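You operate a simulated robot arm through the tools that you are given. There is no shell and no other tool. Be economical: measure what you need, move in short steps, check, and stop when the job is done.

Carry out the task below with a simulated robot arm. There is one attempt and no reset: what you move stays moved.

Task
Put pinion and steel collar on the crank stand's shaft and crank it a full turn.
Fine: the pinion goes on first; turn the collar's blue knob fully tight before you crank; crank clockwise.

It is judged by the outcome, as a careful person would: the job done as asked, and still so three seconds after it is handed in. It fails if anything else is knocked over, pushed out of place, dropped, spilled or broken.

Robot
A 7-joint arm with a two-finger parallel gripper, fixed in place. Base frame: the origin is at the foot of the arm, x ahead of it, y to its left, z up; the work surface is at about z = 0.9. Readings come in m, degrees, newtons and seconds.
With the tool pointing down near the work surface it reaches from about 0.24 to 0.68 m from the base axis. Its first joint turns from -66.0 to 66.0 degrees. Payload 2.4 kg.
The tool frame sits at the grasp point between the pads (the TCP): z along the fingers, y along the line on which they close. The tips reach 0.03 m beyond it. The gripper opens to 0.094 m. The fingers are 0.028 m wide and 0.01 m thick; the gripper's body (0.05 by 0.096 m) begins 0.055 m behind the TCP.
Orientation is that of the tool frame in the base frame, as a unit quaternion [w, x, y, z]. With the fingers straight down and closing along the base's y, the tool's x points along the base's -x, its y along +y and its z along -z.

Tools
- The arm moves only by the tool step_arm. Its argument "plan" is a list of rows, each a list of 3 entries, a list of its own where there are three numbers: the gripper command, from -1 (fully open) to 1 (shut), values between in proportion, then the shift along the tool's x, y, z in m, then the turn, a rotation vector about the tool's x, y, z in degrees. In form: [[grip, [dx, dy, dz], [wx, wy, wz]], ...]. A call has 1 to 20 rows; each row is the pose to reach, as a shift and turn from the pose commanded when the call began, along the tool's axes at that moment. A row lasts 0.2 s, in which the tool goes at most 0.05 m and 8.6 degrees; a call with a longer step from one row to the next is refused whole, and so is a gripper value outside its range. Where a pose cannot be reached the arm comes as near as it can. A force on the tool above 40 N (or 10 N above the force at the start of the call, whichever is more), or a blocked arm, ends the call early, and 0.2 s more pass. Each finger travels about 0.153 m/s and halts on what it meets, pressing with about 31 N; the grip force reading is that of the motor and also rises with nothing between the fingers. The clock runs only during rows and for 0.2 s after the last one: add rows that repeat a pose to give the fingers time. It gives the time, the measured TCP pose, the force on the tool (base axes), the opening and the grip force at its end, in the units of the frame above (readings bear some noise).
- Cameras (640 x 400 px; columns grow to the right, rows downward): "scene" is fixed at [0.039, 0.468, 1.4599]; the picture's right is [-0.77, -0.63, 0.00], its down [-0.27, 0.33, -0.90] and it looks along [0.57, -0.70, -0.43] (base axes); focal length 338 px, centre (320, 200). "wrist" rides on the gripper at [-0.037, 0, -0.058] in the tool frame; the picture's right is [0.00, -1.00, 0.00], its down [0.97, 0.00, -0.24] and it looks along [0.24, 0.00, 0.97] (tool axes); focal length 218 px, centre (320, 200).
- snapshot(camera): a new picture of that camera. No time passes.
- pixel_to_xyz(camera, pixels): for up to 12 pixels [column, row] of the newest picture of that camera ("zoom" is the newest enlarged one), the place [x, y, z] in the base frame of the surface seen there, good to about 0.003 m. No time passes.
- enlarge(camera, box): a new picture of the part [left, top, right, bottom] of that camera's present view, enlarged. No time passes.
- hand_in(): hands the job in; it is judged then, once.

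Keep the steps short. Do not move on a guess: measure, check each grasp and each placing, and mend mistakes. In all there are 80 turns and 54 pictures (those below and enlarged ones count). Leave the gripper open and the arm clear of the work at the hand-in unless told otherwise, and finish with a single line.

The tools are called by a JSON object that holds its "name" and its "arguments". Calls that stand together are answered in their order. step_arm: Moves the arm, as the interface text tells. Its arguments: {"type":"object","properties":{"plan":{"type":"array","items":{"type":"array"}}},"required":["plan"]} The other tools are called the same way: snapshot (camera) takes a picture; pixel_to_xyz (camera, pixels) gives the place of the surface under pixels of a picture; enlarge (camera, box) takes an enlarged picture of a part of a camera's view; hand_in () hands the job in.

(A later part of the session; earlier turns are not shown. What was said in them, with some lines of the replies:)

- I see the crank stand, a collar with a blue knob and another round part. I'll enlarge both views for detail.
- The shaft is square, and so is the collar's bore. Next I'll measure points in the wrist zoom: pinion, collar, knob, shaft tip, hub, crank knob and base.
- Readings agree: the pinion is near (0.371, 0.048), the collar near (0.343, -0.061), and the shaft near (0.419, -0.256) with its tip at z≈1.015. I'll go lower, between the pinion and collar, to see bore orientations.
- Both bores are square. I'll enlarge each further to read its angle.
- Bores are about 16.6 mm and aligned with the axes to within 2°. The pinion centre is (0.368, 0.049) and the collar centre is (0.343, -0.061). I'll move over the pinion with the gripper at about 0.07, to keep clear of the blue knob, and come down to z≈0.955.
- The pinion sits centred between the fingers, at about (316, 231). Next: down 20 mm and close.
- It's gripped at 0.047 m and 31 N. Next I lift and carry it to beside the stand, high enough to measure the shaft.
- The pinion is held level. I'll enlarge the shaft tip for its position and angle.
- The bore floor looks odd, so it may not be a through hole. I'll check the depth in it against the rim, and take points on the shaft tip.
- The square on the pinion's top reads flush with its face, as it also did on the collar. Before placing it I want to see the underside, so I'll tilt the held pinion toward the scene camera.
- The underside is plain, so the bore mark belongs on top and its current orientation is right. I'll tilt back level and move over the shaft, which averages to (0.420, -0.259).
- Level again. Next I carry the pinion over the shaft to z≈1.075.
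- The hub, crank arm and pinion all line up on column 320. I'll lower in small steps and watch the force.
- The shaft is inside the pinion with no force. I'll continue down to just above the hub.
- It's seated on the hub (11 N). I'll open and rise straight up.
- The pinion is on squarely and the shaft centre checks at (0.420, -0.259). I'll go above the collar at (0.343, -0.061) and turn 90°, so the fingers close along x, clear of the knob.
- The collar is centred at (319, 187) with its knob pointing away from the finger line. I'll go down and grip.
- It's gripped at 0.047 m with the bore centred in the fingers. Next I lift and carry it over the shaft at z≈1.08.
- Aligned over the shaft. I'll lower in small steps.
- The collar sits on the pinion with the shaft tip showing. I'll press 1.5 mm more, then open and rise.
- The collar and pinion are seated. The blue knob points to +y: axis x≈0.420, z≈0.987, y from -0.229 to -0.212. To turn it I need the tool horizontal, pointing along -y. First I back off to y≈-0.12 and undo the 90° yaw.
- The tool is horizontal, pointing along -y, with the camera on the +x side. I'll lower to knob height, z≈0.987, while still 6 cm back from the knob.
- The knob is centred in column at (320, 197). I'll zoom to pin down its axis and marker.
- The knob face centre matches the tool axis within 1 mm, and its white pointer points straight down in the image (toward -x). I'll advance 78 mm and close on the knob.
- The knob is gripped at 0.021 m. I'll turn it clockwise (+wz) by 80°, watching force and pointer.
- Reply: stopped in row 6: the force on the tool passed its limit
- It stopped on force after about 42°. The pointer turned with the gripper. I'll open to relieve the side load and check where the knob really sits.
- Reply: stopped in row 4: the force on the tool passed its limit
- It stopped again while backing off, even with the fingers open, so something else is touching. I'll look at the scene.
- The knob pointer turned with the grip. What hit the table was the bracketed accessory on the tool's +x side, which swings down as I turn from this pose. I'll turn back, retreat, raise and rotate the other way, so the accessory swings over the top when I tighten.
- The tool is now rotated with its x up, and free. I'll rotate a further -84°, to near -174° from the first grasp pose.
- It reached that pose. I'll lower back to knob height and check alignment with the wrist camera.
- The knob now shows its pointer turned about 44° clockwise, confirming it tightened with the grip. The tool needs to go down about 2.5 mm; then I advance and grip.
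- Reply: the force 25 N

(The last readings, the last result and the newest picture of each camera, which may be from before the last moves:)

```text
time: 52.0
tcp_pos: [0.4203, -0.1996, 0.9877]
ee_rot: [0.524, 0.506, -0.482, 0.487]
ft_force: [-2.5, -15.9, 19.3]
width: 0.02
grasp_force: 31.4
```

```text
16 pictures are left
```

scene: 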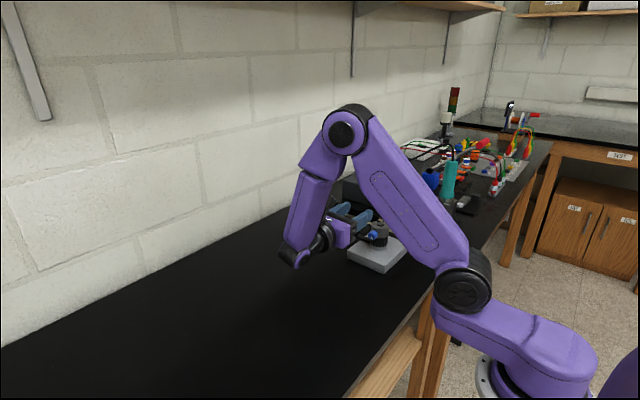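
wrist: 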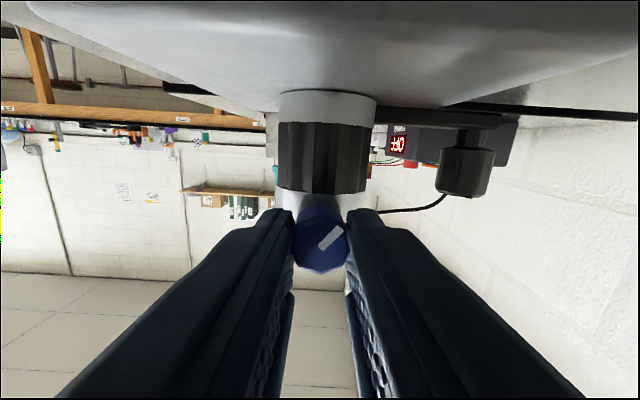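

The pointer kept its place relative to the fingers, so the knob has turned about 124° in all. Side force has built to -16 N in y and +19 N in z. I'll open briefly to see whether that comes from the grip or a contact elsewhere.

{"name": "step_arm", "arguments": {"plan": [[0.2, [0, 0, 0], [0, 0, 0]], [0.2, [0, 0, 0], [0, 0, 0]], [0.2, [0, 0, 0], [0, 0, 0]]]}}

{"name": "enlarge", "arguments": {"camera": "wrist", "box": [250, 150, 390, 290]}}

```text
time: 52.8
tcp_pos: [0.4215, -0.1979, 0.9858]
ee_rot: [0.522, 0.509, -0.482, 0.486]
ft_force: [-0.2, 0.1, -0.4]
width: 0.0377
grasp_force: 0.1
```

```text
2.86 times, centred on (320, 220) of wrist
```

zoom: 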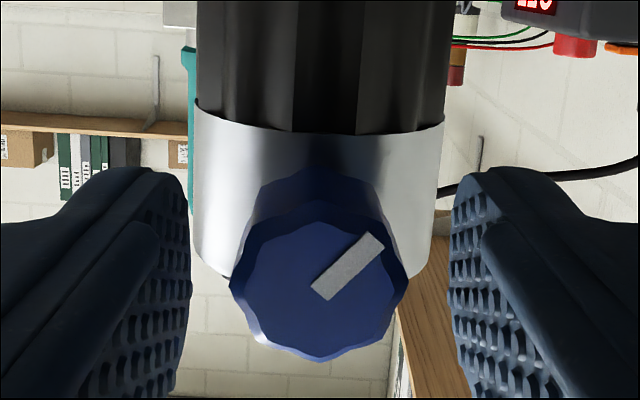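

The forces vanish with the grip open, so nothing else is touching and the axis is aligned. I'll regrip here and turn another 80°.

{"name": "step_arm", "arguments": {"plan": [[0.6, [0, 0, 0], [0, 0, 0]], [0.9, [0, 0, 0], [0, 0, 0]], [0.9, [0, 0, 0], [0, 0, 0]], [0.9, [0, 0, 0], [0, 0, 8]], [0.9, [0, 0, 0], [0, 0, 16]], [0.9, [0, 0, 0], [0, 0, 24]], [0.9, [0, 0, 0], [0, 0, 32]], [0.9, [0, 0, 0], [0, 0, 40]], [0.9, [0, 0, 0], [0, 0, 48]], [0.9, [0, 0, 0], [0, 0, 56]], [0.9, [0, 0, 0], [0, 0, 64]], [0.9, [0, 0, 0], [0, 0, 72]], [0.9, [0, 0, 0], [0, 0, 80]], [0.9, [0, 0, 0], [0, 0, 88]], [0.9, [0, 0, 0], [0, 0, 88]]]}}

{"name": "enlarge", "arguments": {"camera": "wrist", "box": [250, 150, 390, 290]}}

```text
time: 56.0
tcp_pos: [0.4233, -0.1989, 0.9875]
ee_rot: [0.035, 0.032, -0.7, 0.713]
ft_force: [8.8, 0.5, 11.8]
width: 0.0204
grasp_force: 31.2
```

```text
2.86 times, centred on (320, 220) of wrist
```

zoom: 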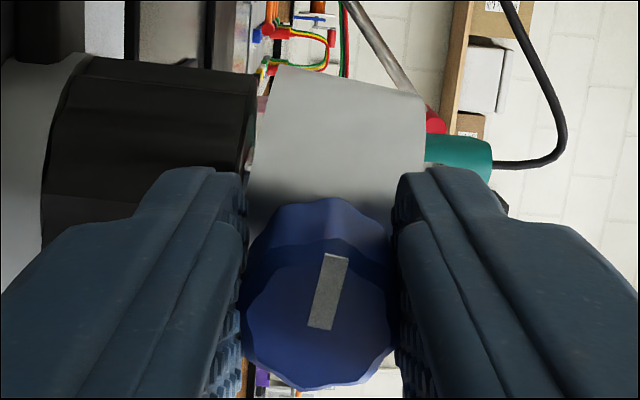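

The tool turned 88°, but the pointer slipped back about 33° relative to the fingers. The knob has turned about 190° in all and seems to have met its stop. To confirm, I'll open, rotate back 85°, regrip and turn again.

{"name": "step_arm", "arguments": {"plan": [[0.2, [0, 0, 0], [0, 0, 0]], [0.0, [0, 0, 0], [0, 0, 0]], [0.0, [0, 0, 0], [0, 0, -8]], [0.0, [0, 0, 0], [0, 0, -16]], [0.0, [0, 0, 0], [0, 0, -24]], [0.0, [0, 0, 0], [0, 0, -32]], [0.0, [0, 0, 0], [0, 0, -40]], [0.0, [0, 0, 0], [0, 0, -48]], [0.0, [0, 0, 0], [0, 0, -56]], [0.0, [0, 0, 0], [0, 0, -64]], [0.0, [0, 0, 0], [0, 0, -72]], [0.0, [0, 0, 0], [0, 0, -80]], [0.0, [0, 0, 0], [0, 0, -84]], [0.0, [0, 0, 0], [0, 0, -84]]]}}

{"name": "enlarge", "arguments": {"camera": "wrist", "box": [250, 150, 390, 290]}}

```text
time: 59.0
tcp_pos: [0.4214, -0.1991, 0.9859]
ee_rot: [0.506, 0.491, -0.5, 0.503]
ft_force: [0.6, 0.8, 0.0]
width: 0.047
grasp_force: 0.0
```

```text
2.86 times, centred on (320, 220) of wrist
```

zoom: 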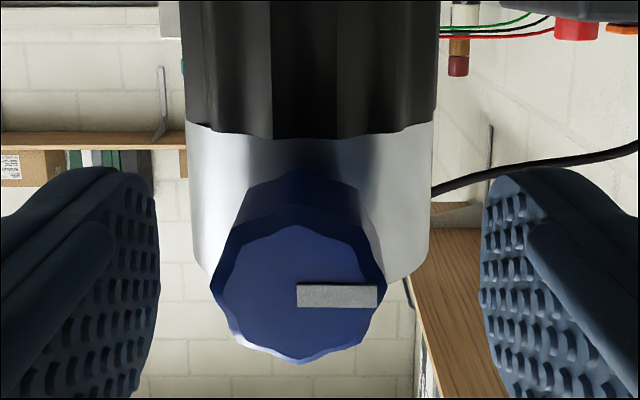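

The pointer now reads exactly 180° from where it began. I'll regrip and turn once more to confirm it's at its stop.

{"name": "step_arm", "arguments": {"plan": [[0.4, [0, 0.002, 0], [0, 0, 0]], [0.9, [0, 0.002, 0], [0, 0, 0]], [0.9, [0, 0.002, 0], [0, 0, 0]], [0.9, [0, 0.002, 0], [0, 0, 8]], [0.9, [0, 0.002, 0], [0, 0, 16]], [0.9, [0, 0.002, 0], [0, 0, 24]], [0.9, [0, 0.002, 0], [0, 0, 32]], [0.9, [0, 0.002, 0], [0, 0, 40]], [0.9, [0, 0.002, 0], [0, 0, 48]], [0.9, [0, 0.002, 0], [0, 0, 56]], [0.9, [0, 0.002, 0], [0, 0, 64]], [0.9, [0, 0.002, 0], [0, 0, 64]]]}}

{"name": "step_arm", "arguments": {"plan": [[0.2, [0, 0, 0], [0, 0, 0]], [0.0, [0, 0, 0], [0, 0, 0]], [0.0, [0, 0, -0.02], [0, 0, 0]], [0.0, [0, 0, -0.05], [0, 0, 0]], [0.0, [0, 0, -0.078], [0, 0, 0]], [0.0, [0, 0, -0.078], [0, 0, -8]], [0.0, [0, 0, -0.078], [0, 0, -16]], [0.0, [0, 0, -0.078], [0, 0, -24]], [0.0, [0, 0, -0.078], [0, 0, -32]], [0.0, [0, 0, -0.078], [0, 0, -40]], [0.0, [0, 0, -0.078], [0, 0, -48]], [0.0, [0, 0, -0.078], [0, 0, -56]], [0.0, [0, 0, -0.078], [0, 0, -64]], [0.0, [0, 0, -0.078], [0, 0, -64]]]}}

{"name": "enlarge", "arguments": {"camera": "wrist", "box": [270, 140, 370, 240]}}

```text
time: 61.6
tcp_pos: [0.4199, -0.1988, 0.9866]
ee_rot: [0.16, 0.152, -0.683, 0.696]
ft_force: [9.6, 2.4, 9.9]
width: 0.0208
grasp_force: 31.5
```

```text
time: 64.6
tcp_pos: [0.4195, -0.1196, 0.9844]
ee_rot: [0.505, 0.493, -0.498, 0.504]
ft_force: [0.0, 0.2, -0.4]
width: 0.047
grasp_force: 0.0
```

```text
4.00 times, centred on (320, 190) of wrist
```

zoom: 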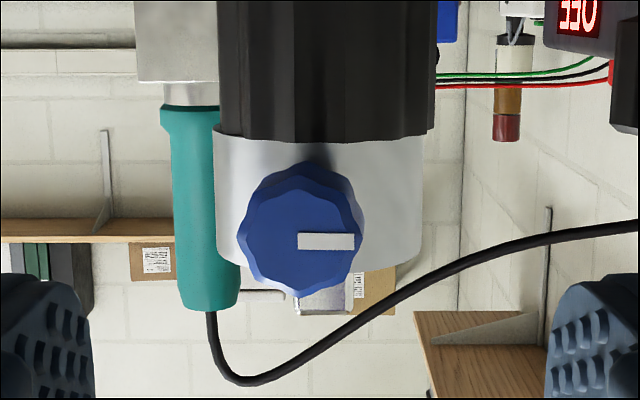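

The tool turned another 64° but the pointer stayed at 180°, so the knob is fully tight. Now I raise (tool x is up) and tilt the tool back to pointing down.

{"name": "step_arm", "arguments": {"plan": [[-0.3, [0.03, 0, 0], [0, 0, 0]], [-0.3, [0.07, 0, 0], [0, 0, 0]], [-0.3, [0.11, 0, 0], [0, 0, 0]], [-0.3, [0.15, 0, 0], [0, 0, 0]], [-0.3, [0.18, 0, 0], [0, -8, 0]], [-0.3, [0.18, 0, 0], [0, -16, 0]], [-0.3, [0.18, 0, 0], [0, -24, 0]], [-0.3, [0.18, 0, 0], [0, -32, 0]], [-0.3, [0.18, 0, 0], [0, -40, 0]], [-0.3, [0.18, 0, 0], [0, -48, 0]], [-0.3, [0.18, 0, 0], [0, -56, 0]], [-0.3, [0.18, 0, 0], [0, -64, 0]], [-0.3, [0.18, 0, 0], [0, -72, 0]], [-0.3, [0.18, 0, 0], [0, -80, 0]], [-0.3, [0.18, 0, 0], [0, -88, 0]], [-0.3, [0.18, 0, 0], [0, -90, 0]], [-0.3, [0.18, 0, 0], [0, -90, 0]]]}}

```text
time: 68.2
tcp_pos: [0.418, -0.117, 1.1666]
ee_rot: [-0.004, -0.705, 0.71, -0.009]
ft_force: [-0.1, 0.2, -0.1]
width: 0.0612
grasp_force: 0.0
```

Tool is down again, at yaw -90. I'll move near the crank knob with a further -84° yaw, so the fingers close tangentially, and look.

{"name": "step_arm", "arguments": {"plan": [[-0.3, [0.014, -0.005, 0], [0, 0, -8]], [-0.3, [0.028, -0.01, 0], [0, 0, -16]], [-0.3, [0.042, -0.015, 0], [0, 0, -24]], [-0.3, [0.056, -0.02, 0], [0, 0, -32]], [-0.3, [0.07, -0.025, 0], [0, 0, -40]], [-0.3, [0.084, -0.03, 0], [0, 0, -48]], [-0.3, [0.098, -0.036, 0], [0, 0, -56]], [-0.3, [0.112, -0.042, 0], [0, 0, -64]], [-0.3, [0.126, -0.048, 0.01], [0, 0, -72]], [-0.3, [0.139, -0.052, 0.03], [0, 0, -80]], [-0.3, [0.139, -0.052, 0.05], [0, 0, -84]], [-0.3, [0.139, -0.052, 0.05], [0, 0, -84]]]}}

{"name": "snapshot", "arguments": {"camera": "wrist"}}

```text
time: 70.8
tcp_pos: [0.4446, -0.1661, 1.1112]
ee_rot: [0.033, 0.995, -0.094, 0.007]
ft_force: [-0.3, -0.2, -0.5]
width: 0.0615
grasp_force: 0.0
out of reach, approached as far as the arm can: row 9, 10, 11, 12
```

```text
11 pictures are left
```

wrist: 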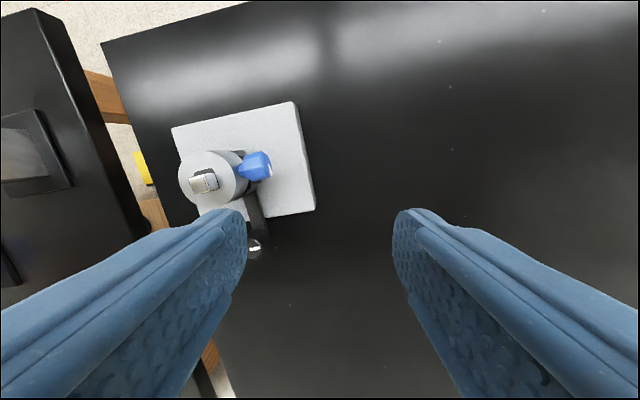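

The wrist hit its joint limit in that direction. I'll instead rotate the other way to yaw ≈0, where the fingers also close tangentially, staying high.

{"name": "step_arm", "arguments": {"plan": [[-0.3, [0, 0, 0], [0, 0, 8.5]], [-0.3, [0, 0, 0], [0, 0, 17]], [-0.3, [0, 0, 0], [0, 0, 25.5]], [-0.3, [0, 0, 0], [0, 0, 34]], [-0.3, [0, 0, 0], [0, 0, 42.5]], [-0.3, [0, 0, 0], [0, 0, 51]], [-0.3, [0, 0, 0], [0, 0, 59.5]], [-0.3, [0, 0, 0], [0, 0, 68]], [-0.3, [0, 0, 0], [0, 0, 76.5]], [-0.3, [0, 0, 0], [0, 0, 85]], [-0.3, [0, 0, 0], [0, 0, 93.5]], [-0.3, [0, 0, 0], [0, 0, 102]], [-0.3, [0, 0, 0], [0, 0, 110.5]], [-0.3, [0, 0, 0], [0, 0, 119]], [-0.3, [0, 0, 0], [0, 0, 127.5]], [-0.3, [0, 0, 0], [0, 0, 136]], [-0.3, [0, 0, 0], [0, 0, 144.5]], [-0.3, [0, 0, 0], [0, 0, 153]], [-0.3, [0, 0, 0], [0, 0, 161.5]], [-0.3, [0, 0, 0], [0, 0, 170]]]}}

```text
time: 75.0
tcp_pos: [0.4472, -0.1671, 1.1133]
ee_rot: [0.003, 0.009, 0.999, -0.033]
ft_force: [0.0, 0.8, 0.7]
width: 0.0609
grasp_force: 0.2
```

Now nearly yaw 0, with a 4° tilt. I'll correct the tilt and move toward the crank knob for a look.

{"name": "step_arm", "arguments": {"plan": [[-0.3, [-0.018, -0.03, 0], [-3.8, 0.3, -1]], [-0.3, [-0.036, -0.06, 0], [-3.8, 0.3, -1]], [-0.3, [-0.053, -0.089, 0], [-3.8, 0.3, -1]], [-0.3, [-0.053, -0.089, 0.02], [-3.8, 0.3, -1]], [-0.3, [-0.053, -0.089, 0.02], [-3.8, 0.3, -1]]]}}

{"name": "snapshot", "arguments": {"camera": "wrist"}}

```text
time: 76.2
tcp_pos: [0.5001, -0.2595, 1.0987]
ee_rot: [-0.001, -0.001, 1.0, 0.0]
ft_force: [0.4, 0.6, 0.0]
width: 0.061
grasp_force: 0.0
```

```text
10 pictures are left
```

wrist: 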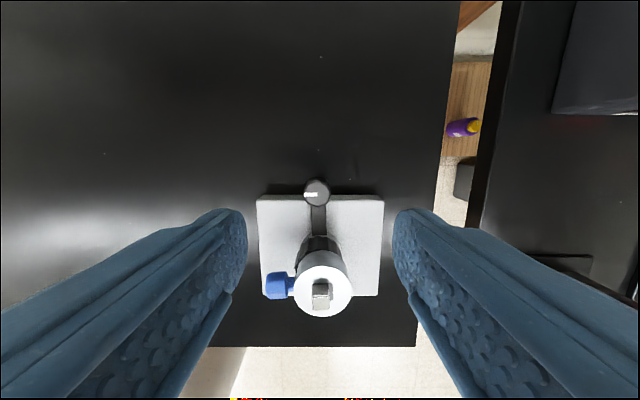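

The crank knob is at (317, 192), about (0.498, -0.257), giving a crank radius of about 0.078. I'll descend straight down and grip it.

{"name": "step_arm", "arguments": {"plan": [[-0.3, [0.002, 0.0025, 0.03], [0, 0, 0]], [-0.3, [0.002, 0.0025, 0.06], [0, 0, 0]], [-0.3, [0.002, 0.0025, 0.085], [0, 0, 0]], [-0.3, [0.002, 0.0025, 0.105], [0, 0, 0]], [-0.3, [0.002, 0.0025, 0.1215], [0, 0, 0]], [-0.3, [0.002, 0.0025, 0.1215], [0, 0, 0]], [0.3, [0.002, 0.0025, 0.1215], [0, 0, 0]], [0.8, [0.002, 0.0025, 0.1215], [0, 0, 0]], [0.8, [0.002, 0.0025, 0.1215], [0, 0, 0]]]}}

{"name": "enlarge", "arguments": {"camera": "scene", "box": [310, 150, 430, 280]}}

```text
time: 78.2
tcp_pos: [0.4975, -0.2562, 0.9762]
ee_rot: [0.0, -0.001, 1.0, 0.0]
ft_force: [-0.8, -1.1, -4.6]
width: 0.0238
grasp_force: 45.0
```

```text
3.08 times, centred on (370, 215) of scene
```

zoom: 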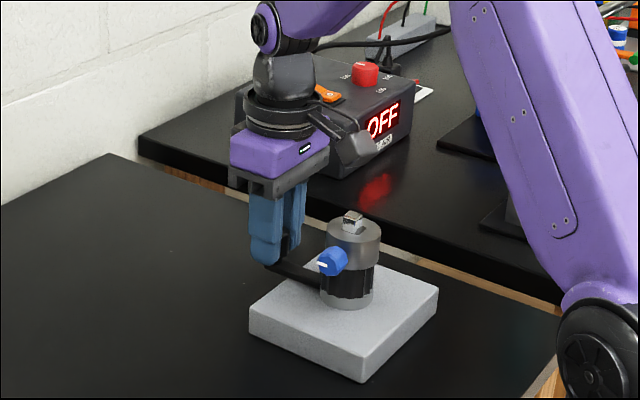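

The grip on the crank knob is good (0.024 m). I'll crank clockwise as seen from above (from +x toward -y), with the tool turning along the arc, for the first 80°.

{"name": "step_arm", "arguments": {"plan": [[0.8, [0.0004, -0.0108, 0], [0, 0, 8]], [0.8, [0.0023, -0.0215, 0], [0, 0, 16]], [0.8, [0.0057, -0.0317, 0], [0, 0, 24]], [0.8, [0.0105, -0.0414, 0], [0, 0, 32]], [0.8, [0.0165, -0.0504, 0], [0, 0, 40]], [0.8, [0.0238, -0.0584, 0], [0, 0, 48]], [0.8, [0.0321, -0.0653, 0], [0, 0, 56]], [0.8, [0.0413, -0.0711, 0], [0, 0, 64]], [0.8, [0.0512, -0.0754, 0], [0, 0, 72]], [0.8, [0.0616, -0.0784, 0], [0, 0, 80]]]}}

{"name": "enlarge", "arguments": {"camera": "scene", "box": [310, 150, 430, 280]}}

```text
time: 80.4
tcp_pos: [0.4362, -0.3351, 0.9763]
ee_rot: [-0.001, 0.643, 0.766, 0.0]
ft_force: [0.8, -6.9, -33.7]
width: 0.0239
grasp_force: 44.6
```

```text
3.08 times, centred on (370, 215) of scene
```

zoom: 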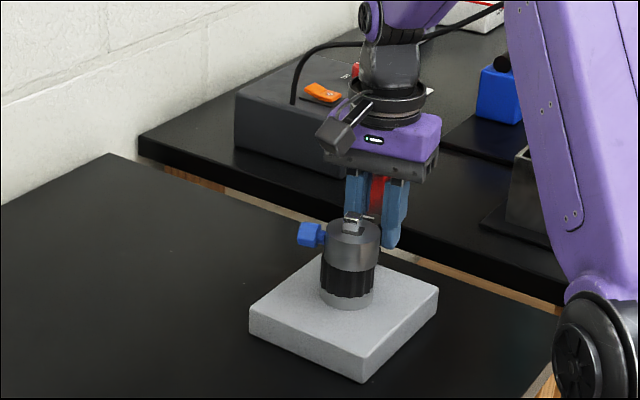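

The shaft, collar and blue knob turn together with the crank. But the tool feels -34 N in z, so I'll release and regrip in place to relieve it.

{"name": "step_arm", "arguments": {"plan": [[0.3, [0, 0, 0], [0, 0, 0]], [0.1, [0, 0, 0], [0, 0, 0]], [0.1, [0, 0, 0], [0, 0, 0]]]}}

{"name": "snapshot", "arguments": {"camera": "wrist"}}

```text
time: 81.2
tcp_pos: [0.4373, -0.3345, 0.9796]
ee_rot: [0.001, 0.643, 0.766, 0.0]
ft_force: [-0.8, -0.1, -0.3]
width: 0.0423
grasp_force: 0.1
```

```text
7 pictures are left
```

wrist: 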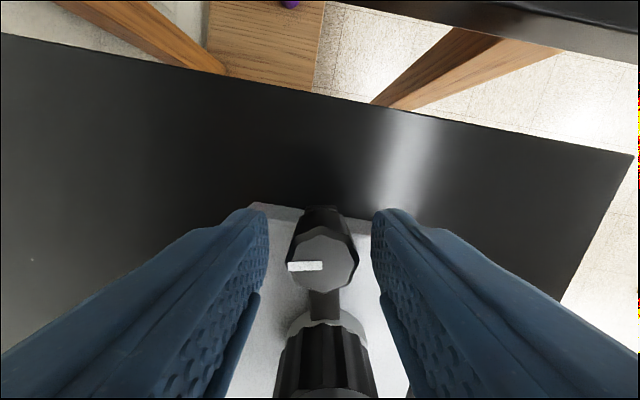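

Force is back to zero and the knob still sits between the fingers. I'll regrip and crank the next 80°, releasing at the end.

{"name": "step_arm", "arguments": {"plan": [[0.5, [0, 0, 0], [0, 0, 0]], [0.8, [0, 0, 0], [0, 0, 0]], [0.8, [0, 0, 0], [0, 0, 0]], [0.8, [0.0008, -0.0108, 0], [0, 0, 8]], [0.8, [0.003, -0.0214, 0], [0, 0, 16]], [0.8, [0.0067, -0.0315, 0], [0, 0, 24]], [0.8, [0.0118, -0.0411, 0], [0, 0, 32]], [0.8, [0.0181, -0.0498, 0], [0, 0, 40]], [0.8, [0.0256, -0.0576, 0], [0, 0, 48]], [0.8, [0.0342, -0.0642, 0], [0, 0, 56]], [0.8, [0.0435, -0.0697, 0], [0, 0, 64]], [0.8, [0.0536, -0.0737, 0], [0, 0, 72]], [0.8, [0.0641, -0.0763, 0], [0, 0, 80]], [0.8, [0.0641, -0.0763, 0], [0, 0, 80]]]}}

```text
time: 84.2
tcp_pos: [0.3492, -0.2858, 0.9781]
ee_rot: [-0.002, 0.985, 0.174, 0.0]
ft_force: [-21.1, -10.1, 2.1]
width: 0.0237
grasp_force: 44.9
```

Crank at about 160°. The outward pull (~23 N) shows my arc radius is about 2 mm short. I'll release, rise over the crank knob, ease 2 mm outward and unwind the wrist for a second grip.

{"name": "step_arm", "arguments": {"plan": [[0.3, [0, 0, 0], [0, 0, 0]], [0.0, [-0.002, 0, 0], [0, 0, 0]], [-0.1, [-0.002, 0, -0.02], [0, 0, 0]], [-0.1, [-0.002, 0, -0.06], [0, 0, 0]], [-0.1, [-0.002, 0, -0.06], [0, 0, -8.5]], [-0.1, [-0.002, 0, -0.06], [0, 0, -17]], [-0.1, [-0.002, 0, -0.06], [0, 0, -25.5]], [-0.1, [-0.002, 0, -0.06], [0, 0, -34]], [-0.1, [-0.002, 0, -0.06], [0, 0, -42.5]], [-0.1, [-0.002, 0, -0.06], [0, 0, -51]], [-0.1, [-0.002, 0, -0.06], [0, 0, -59.5]], [-0.1, [-0.002, 0, -0.06], [0, 0, -68]], [-0.1, [-0.002, 0, -0.06], [0, 0, -76.5]], [-0.1, [-0.002, 0, -0.06], [0, 0, -85]], [-0.1, [-0.002, 0, -0.06], [0, 0, -93.5]], [-0.1, [-0.002, 0, -0.06], [0, 0, -102]], [-0.1, [-0.002, 0, -0.06], [0, 0, -110.5]], [-0.1, [-0.002, 0, -0.06], [0, 0, -119]], [-0.1, [-0.002, 0, -0.06], [0, 0, -127.5]], [-0.1, [-0.002, 0, -0.06], [0, 0, -136]]]}}

{"name": "step_arm", "arguments": {"plan": [[-0.1, [0, 0, 0], [0, 0, -8.5]], [-0.1, [0, 0, 0], [0, 0, -17]], [-0.1, [0, 0, 0], [0, 0, -25.5]], [-0.1, [0, 0, 0], [0, 0, -34]], [-0.1, [0, 0, 0], [0, 0, -42]], [-0.1, [0, 0, 0], [0, 0, -42]]]}}

{"name": "snapshot", "arguments": {"camera": "wrist"}}

```text
time: 88.4
tcp_pos: [0.3486, -0.2853, 1.038]
ee_rot: [0.0, 0.206, 0.979, 0.001]
ft_force: [-0.3, -0.2, -0.5]
width: 0.0517
grasp_force: 0.1
```

```text
time: 89.8
tcp_pos: [0.3488, -0.2865, 1.037]
ee_rot: [0.0, -0.158, 0.987, 0.0]
ft_force: [-0.1, 0.7, 0.0]
width: 0.0516
grasp_force: 0.1
```

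```text
6 pictures are left
```

wrist: 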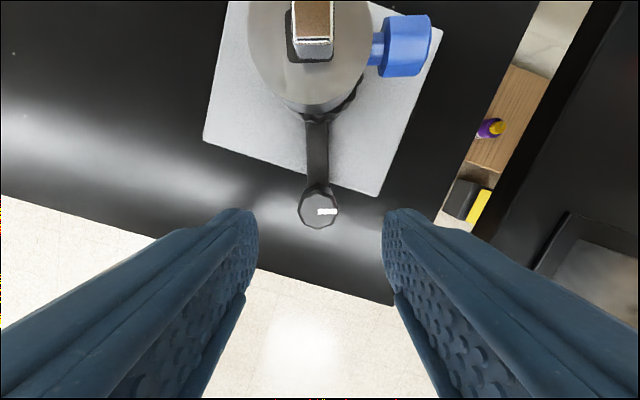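

The crank knob sits at (318, 207), about 2.5 mm toward the shaft from the tool. Refitting the circle gives R≈0.0765. I'll shift, lower, grip and crank 80° more, to about 240°.

{"name": "step_arm", "arguments": {"plan": [[-0.1, [-0.0025, 0.0005, 0.03], [0, 0, 0]], [-0.1, [-0.0025, 0.0005, 0.05], [0, 0, 0]], [-0.1, [-0.0025, 0.0005, 0.0605], [0, 0, 0]], [-0.1, [-0.0025, 0.0005, 0.0605], [0, 0, 0]], [0.4, [-0.0025, 0.0005, 0.0605], [0, 0, 0]], [0.8, [-0.0025, 0.0005, 0.0605], [0, 0, 0]], [0.8, [-0.0025, 0.0005, 0.0605], [0, 0, 0]], [0.8, [-0.0032, 0.0111, 0.0605], [0, 0, 8]], [0.8, [-0.0055, 0.0216, 0.0605], [0, 0, 16]], [0.8, [-0.0091, 0.0316, 0.0605], [0, 0, 24]], [0.8, [-0.0141, 0.041, 0.0605], [0, 0, 32]], [0.8, [-0.0204, 0.0497, 0.0605], [0, 0, 40]], [0.8, [-0.0278, 0.0573, 0.0605], [0, 0, 48]], [0.8, [-0.0362, 0.0639, 0.0605], [0, 0, 56]], [0.8, [-0.0455, 0.0693, 0.0605], [0, 0, 64]], [0.8, [-0.0554, 0.0733, 0.0605], [0, 0, 72]], [0.8, [-0.0657, 0.0758, 0.0605], [0, 0, 80]], [0.8, [-0.0657, 0.0758, 0.0605], [0, 0, 80]]]}}

{"name": "enlarge", "arguments": {"camera": "scene", "box": [310, 150, 430, 280]}}

```text
time: 93.6
tcp_pos: [0.3872, -0.1931, 0.9772]
ee_rot: [0.002, 0.515, 0.857, -0.001]
ft_force: [1.1, -0.2, 22.3]
width: 0.0236
grasp_force: 45.0
```

```text
3.08 times, centred on (370, 215) of scene
```

zoom: 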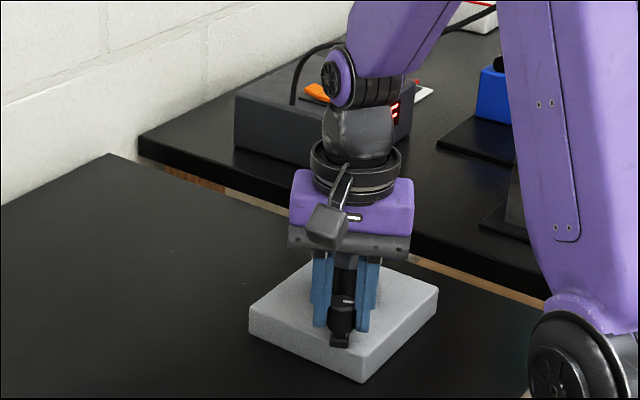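

The crank follows, at about 242°. I'll regrip to relieve the 22 N in z and crank 80° more.

{"name": "step_arm", "arguments": {"plan": [[0.3, [0, 0, 0], [0, 0, 0]], [0.3, [0.001, 0, 0], [0, 0, 0]], [0.8, [0.001, 0, 0], [0, 0, 0]], [0.8, [0.001, 0, 0], [0, 0, 0]], [0.8, [0.0003, 0.0106, 0], [0, 0, 8]], [0.8, [-0.002, 0.0211, 0], [0, 0, 16]], [0.8, [-0.0056, 0.0311, 0], [0, 0, 24]], [0.8, [-0.0106, 0.0405, 0], [0, 0, 32]], [0.8, [-0.0169, 0.0492, 0], [0, 0, 40]], [0.8, [-0.0243, 0.0568, 0], [0, 0, 48]], [0.8, [-0.0327, 0.0634, 0], [0, 0, 56]], [0.8, [-0.042, 0.0688, 0], [0, 0, 64]], [0.8, [-0.0519, 0.0728, 0], [0, 0, 72]], [0.8, [-0.0622, 0.0753, 0], [0, 0, 80]], [0.8, [-0.0622, 0.0753, 0], [0, 0, 80]]]}}

```text
time: 96.8
tcp_pos: [0.4816, -0.215, 0.9769]
ee_rot: [-0.001, 0.946, 0.325, -0.001]
ft_force: [-16.9, -14.4, -19.1]
width: 0.0236
grasp_force: 45.2
```

Crank at about 324°. I'll regrip and make the last ~42°, going slightly past a full turn.

{"name": "step_arm", "arguments": {"plan": [[0.3, [0, 0, 0], [0, 0, 0]], [0.3, [-0.0005, 0, 0], [0, 0, 0]], [0.8, [-0.0005, 0, 0], [0, 0, 0]], [0.8, [-0.0005, 0, 0], [0, 0, 0]], [0.8, [-0.0013, 0.0111, 0], [0, 0, 8.5]], [0.8, [-0.0038, 0.0219, 0], [0, 0, 17]], [0.8, [-0.0078, 0.0323, 0], [0, 0, 25.5]], [0.8, [-0.0133, 0.0419, 0], [0, 0, 34]], [0.8, [-0.0202, 0.0507, 0], [0, 0, 42.5]], [0.8, [-0.0202, 0.0507, 0], [0, 0, 42.5]]]}}

```text
time: 99.0
tcp_pos: [0.4987, -0.2653, 0.9776]
ee_rot: [0.001, 0.999, -0.041, 0.002]
ft_force: [15.5, 1.3, 16.9]
width: 0.0239
grasp_force: 44.7
```

The crank knob is at (0.499, -0.265), about 5° past its start, so the full clockwise turn is done. I'll open and rise straight up.

{"name": "step_arm", "arguments": {"plan": [[0.3, [0, 0, 0], [0, 0, 0]], [-0.1, [0, 0, 0], [0, 0, 0]], [-0.1, [0, 0, 0], [0, 0, 0]], [-0.1, [0, 0, -0.03], [0, 0, 0]], [-0.1, [0, 0, -0.07], [0, 0, 0]], [-0.1, [0, 0, -0.11], [0, 0, 0]], [-0.4, [0, 0, -0.15], [0, 0, 0]], [-1, [0, 0, -0.19], [0, 0, 0]], [-1, [0, 0, -0.19], [0, 0, 0]]]}}

{"name": "enlarge", "arguments": {"camera": "scene", "box": [310, 150, 430, 280]}}

{"name": "snapshot", "arguments": {"camera": "wrist"}}

```text
time: 101.0
tcp_pos: [0.4993, -0.2667, 1.169]
ee_rot: [0.0, 0.999, -0.039, 0.001]
ft_force: [-0.1, 0.0, 0.4]
width: 0.0941
grasp_force: 0.1
```

```text
3.08 times, centred on (370, 215) of scene
```

zoom: 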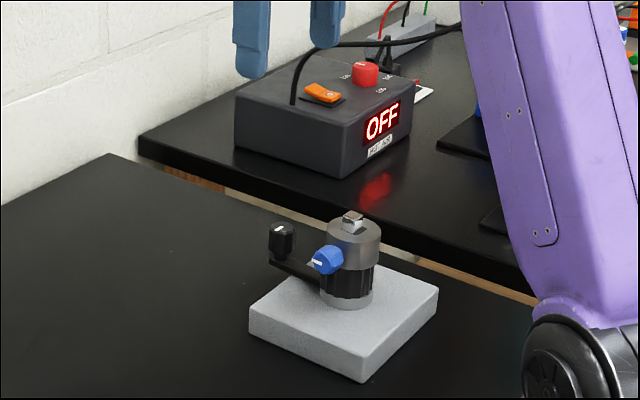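

```text
3 pictures are left
```

wrist: 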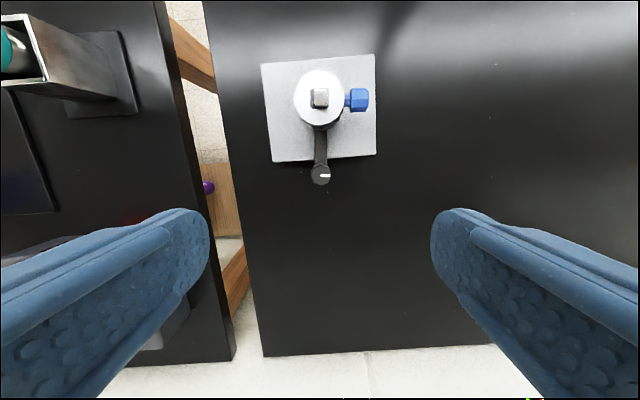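

The pinion and collar are seated, the blue knob is still at its tight position, the crank is a few degrees past a full clockwise turn, and the stand hasn't moved. The gripper is open and clear, so I'm handing in.

{"name": "hand_in", "arguments": {}}

```text
The job is handed in.
```

The pinion and then the steel collar are on the shaft, the collar's blue knob is turned to its stop, and the crank has made one full clockwise turn, ending about 5° past its start.
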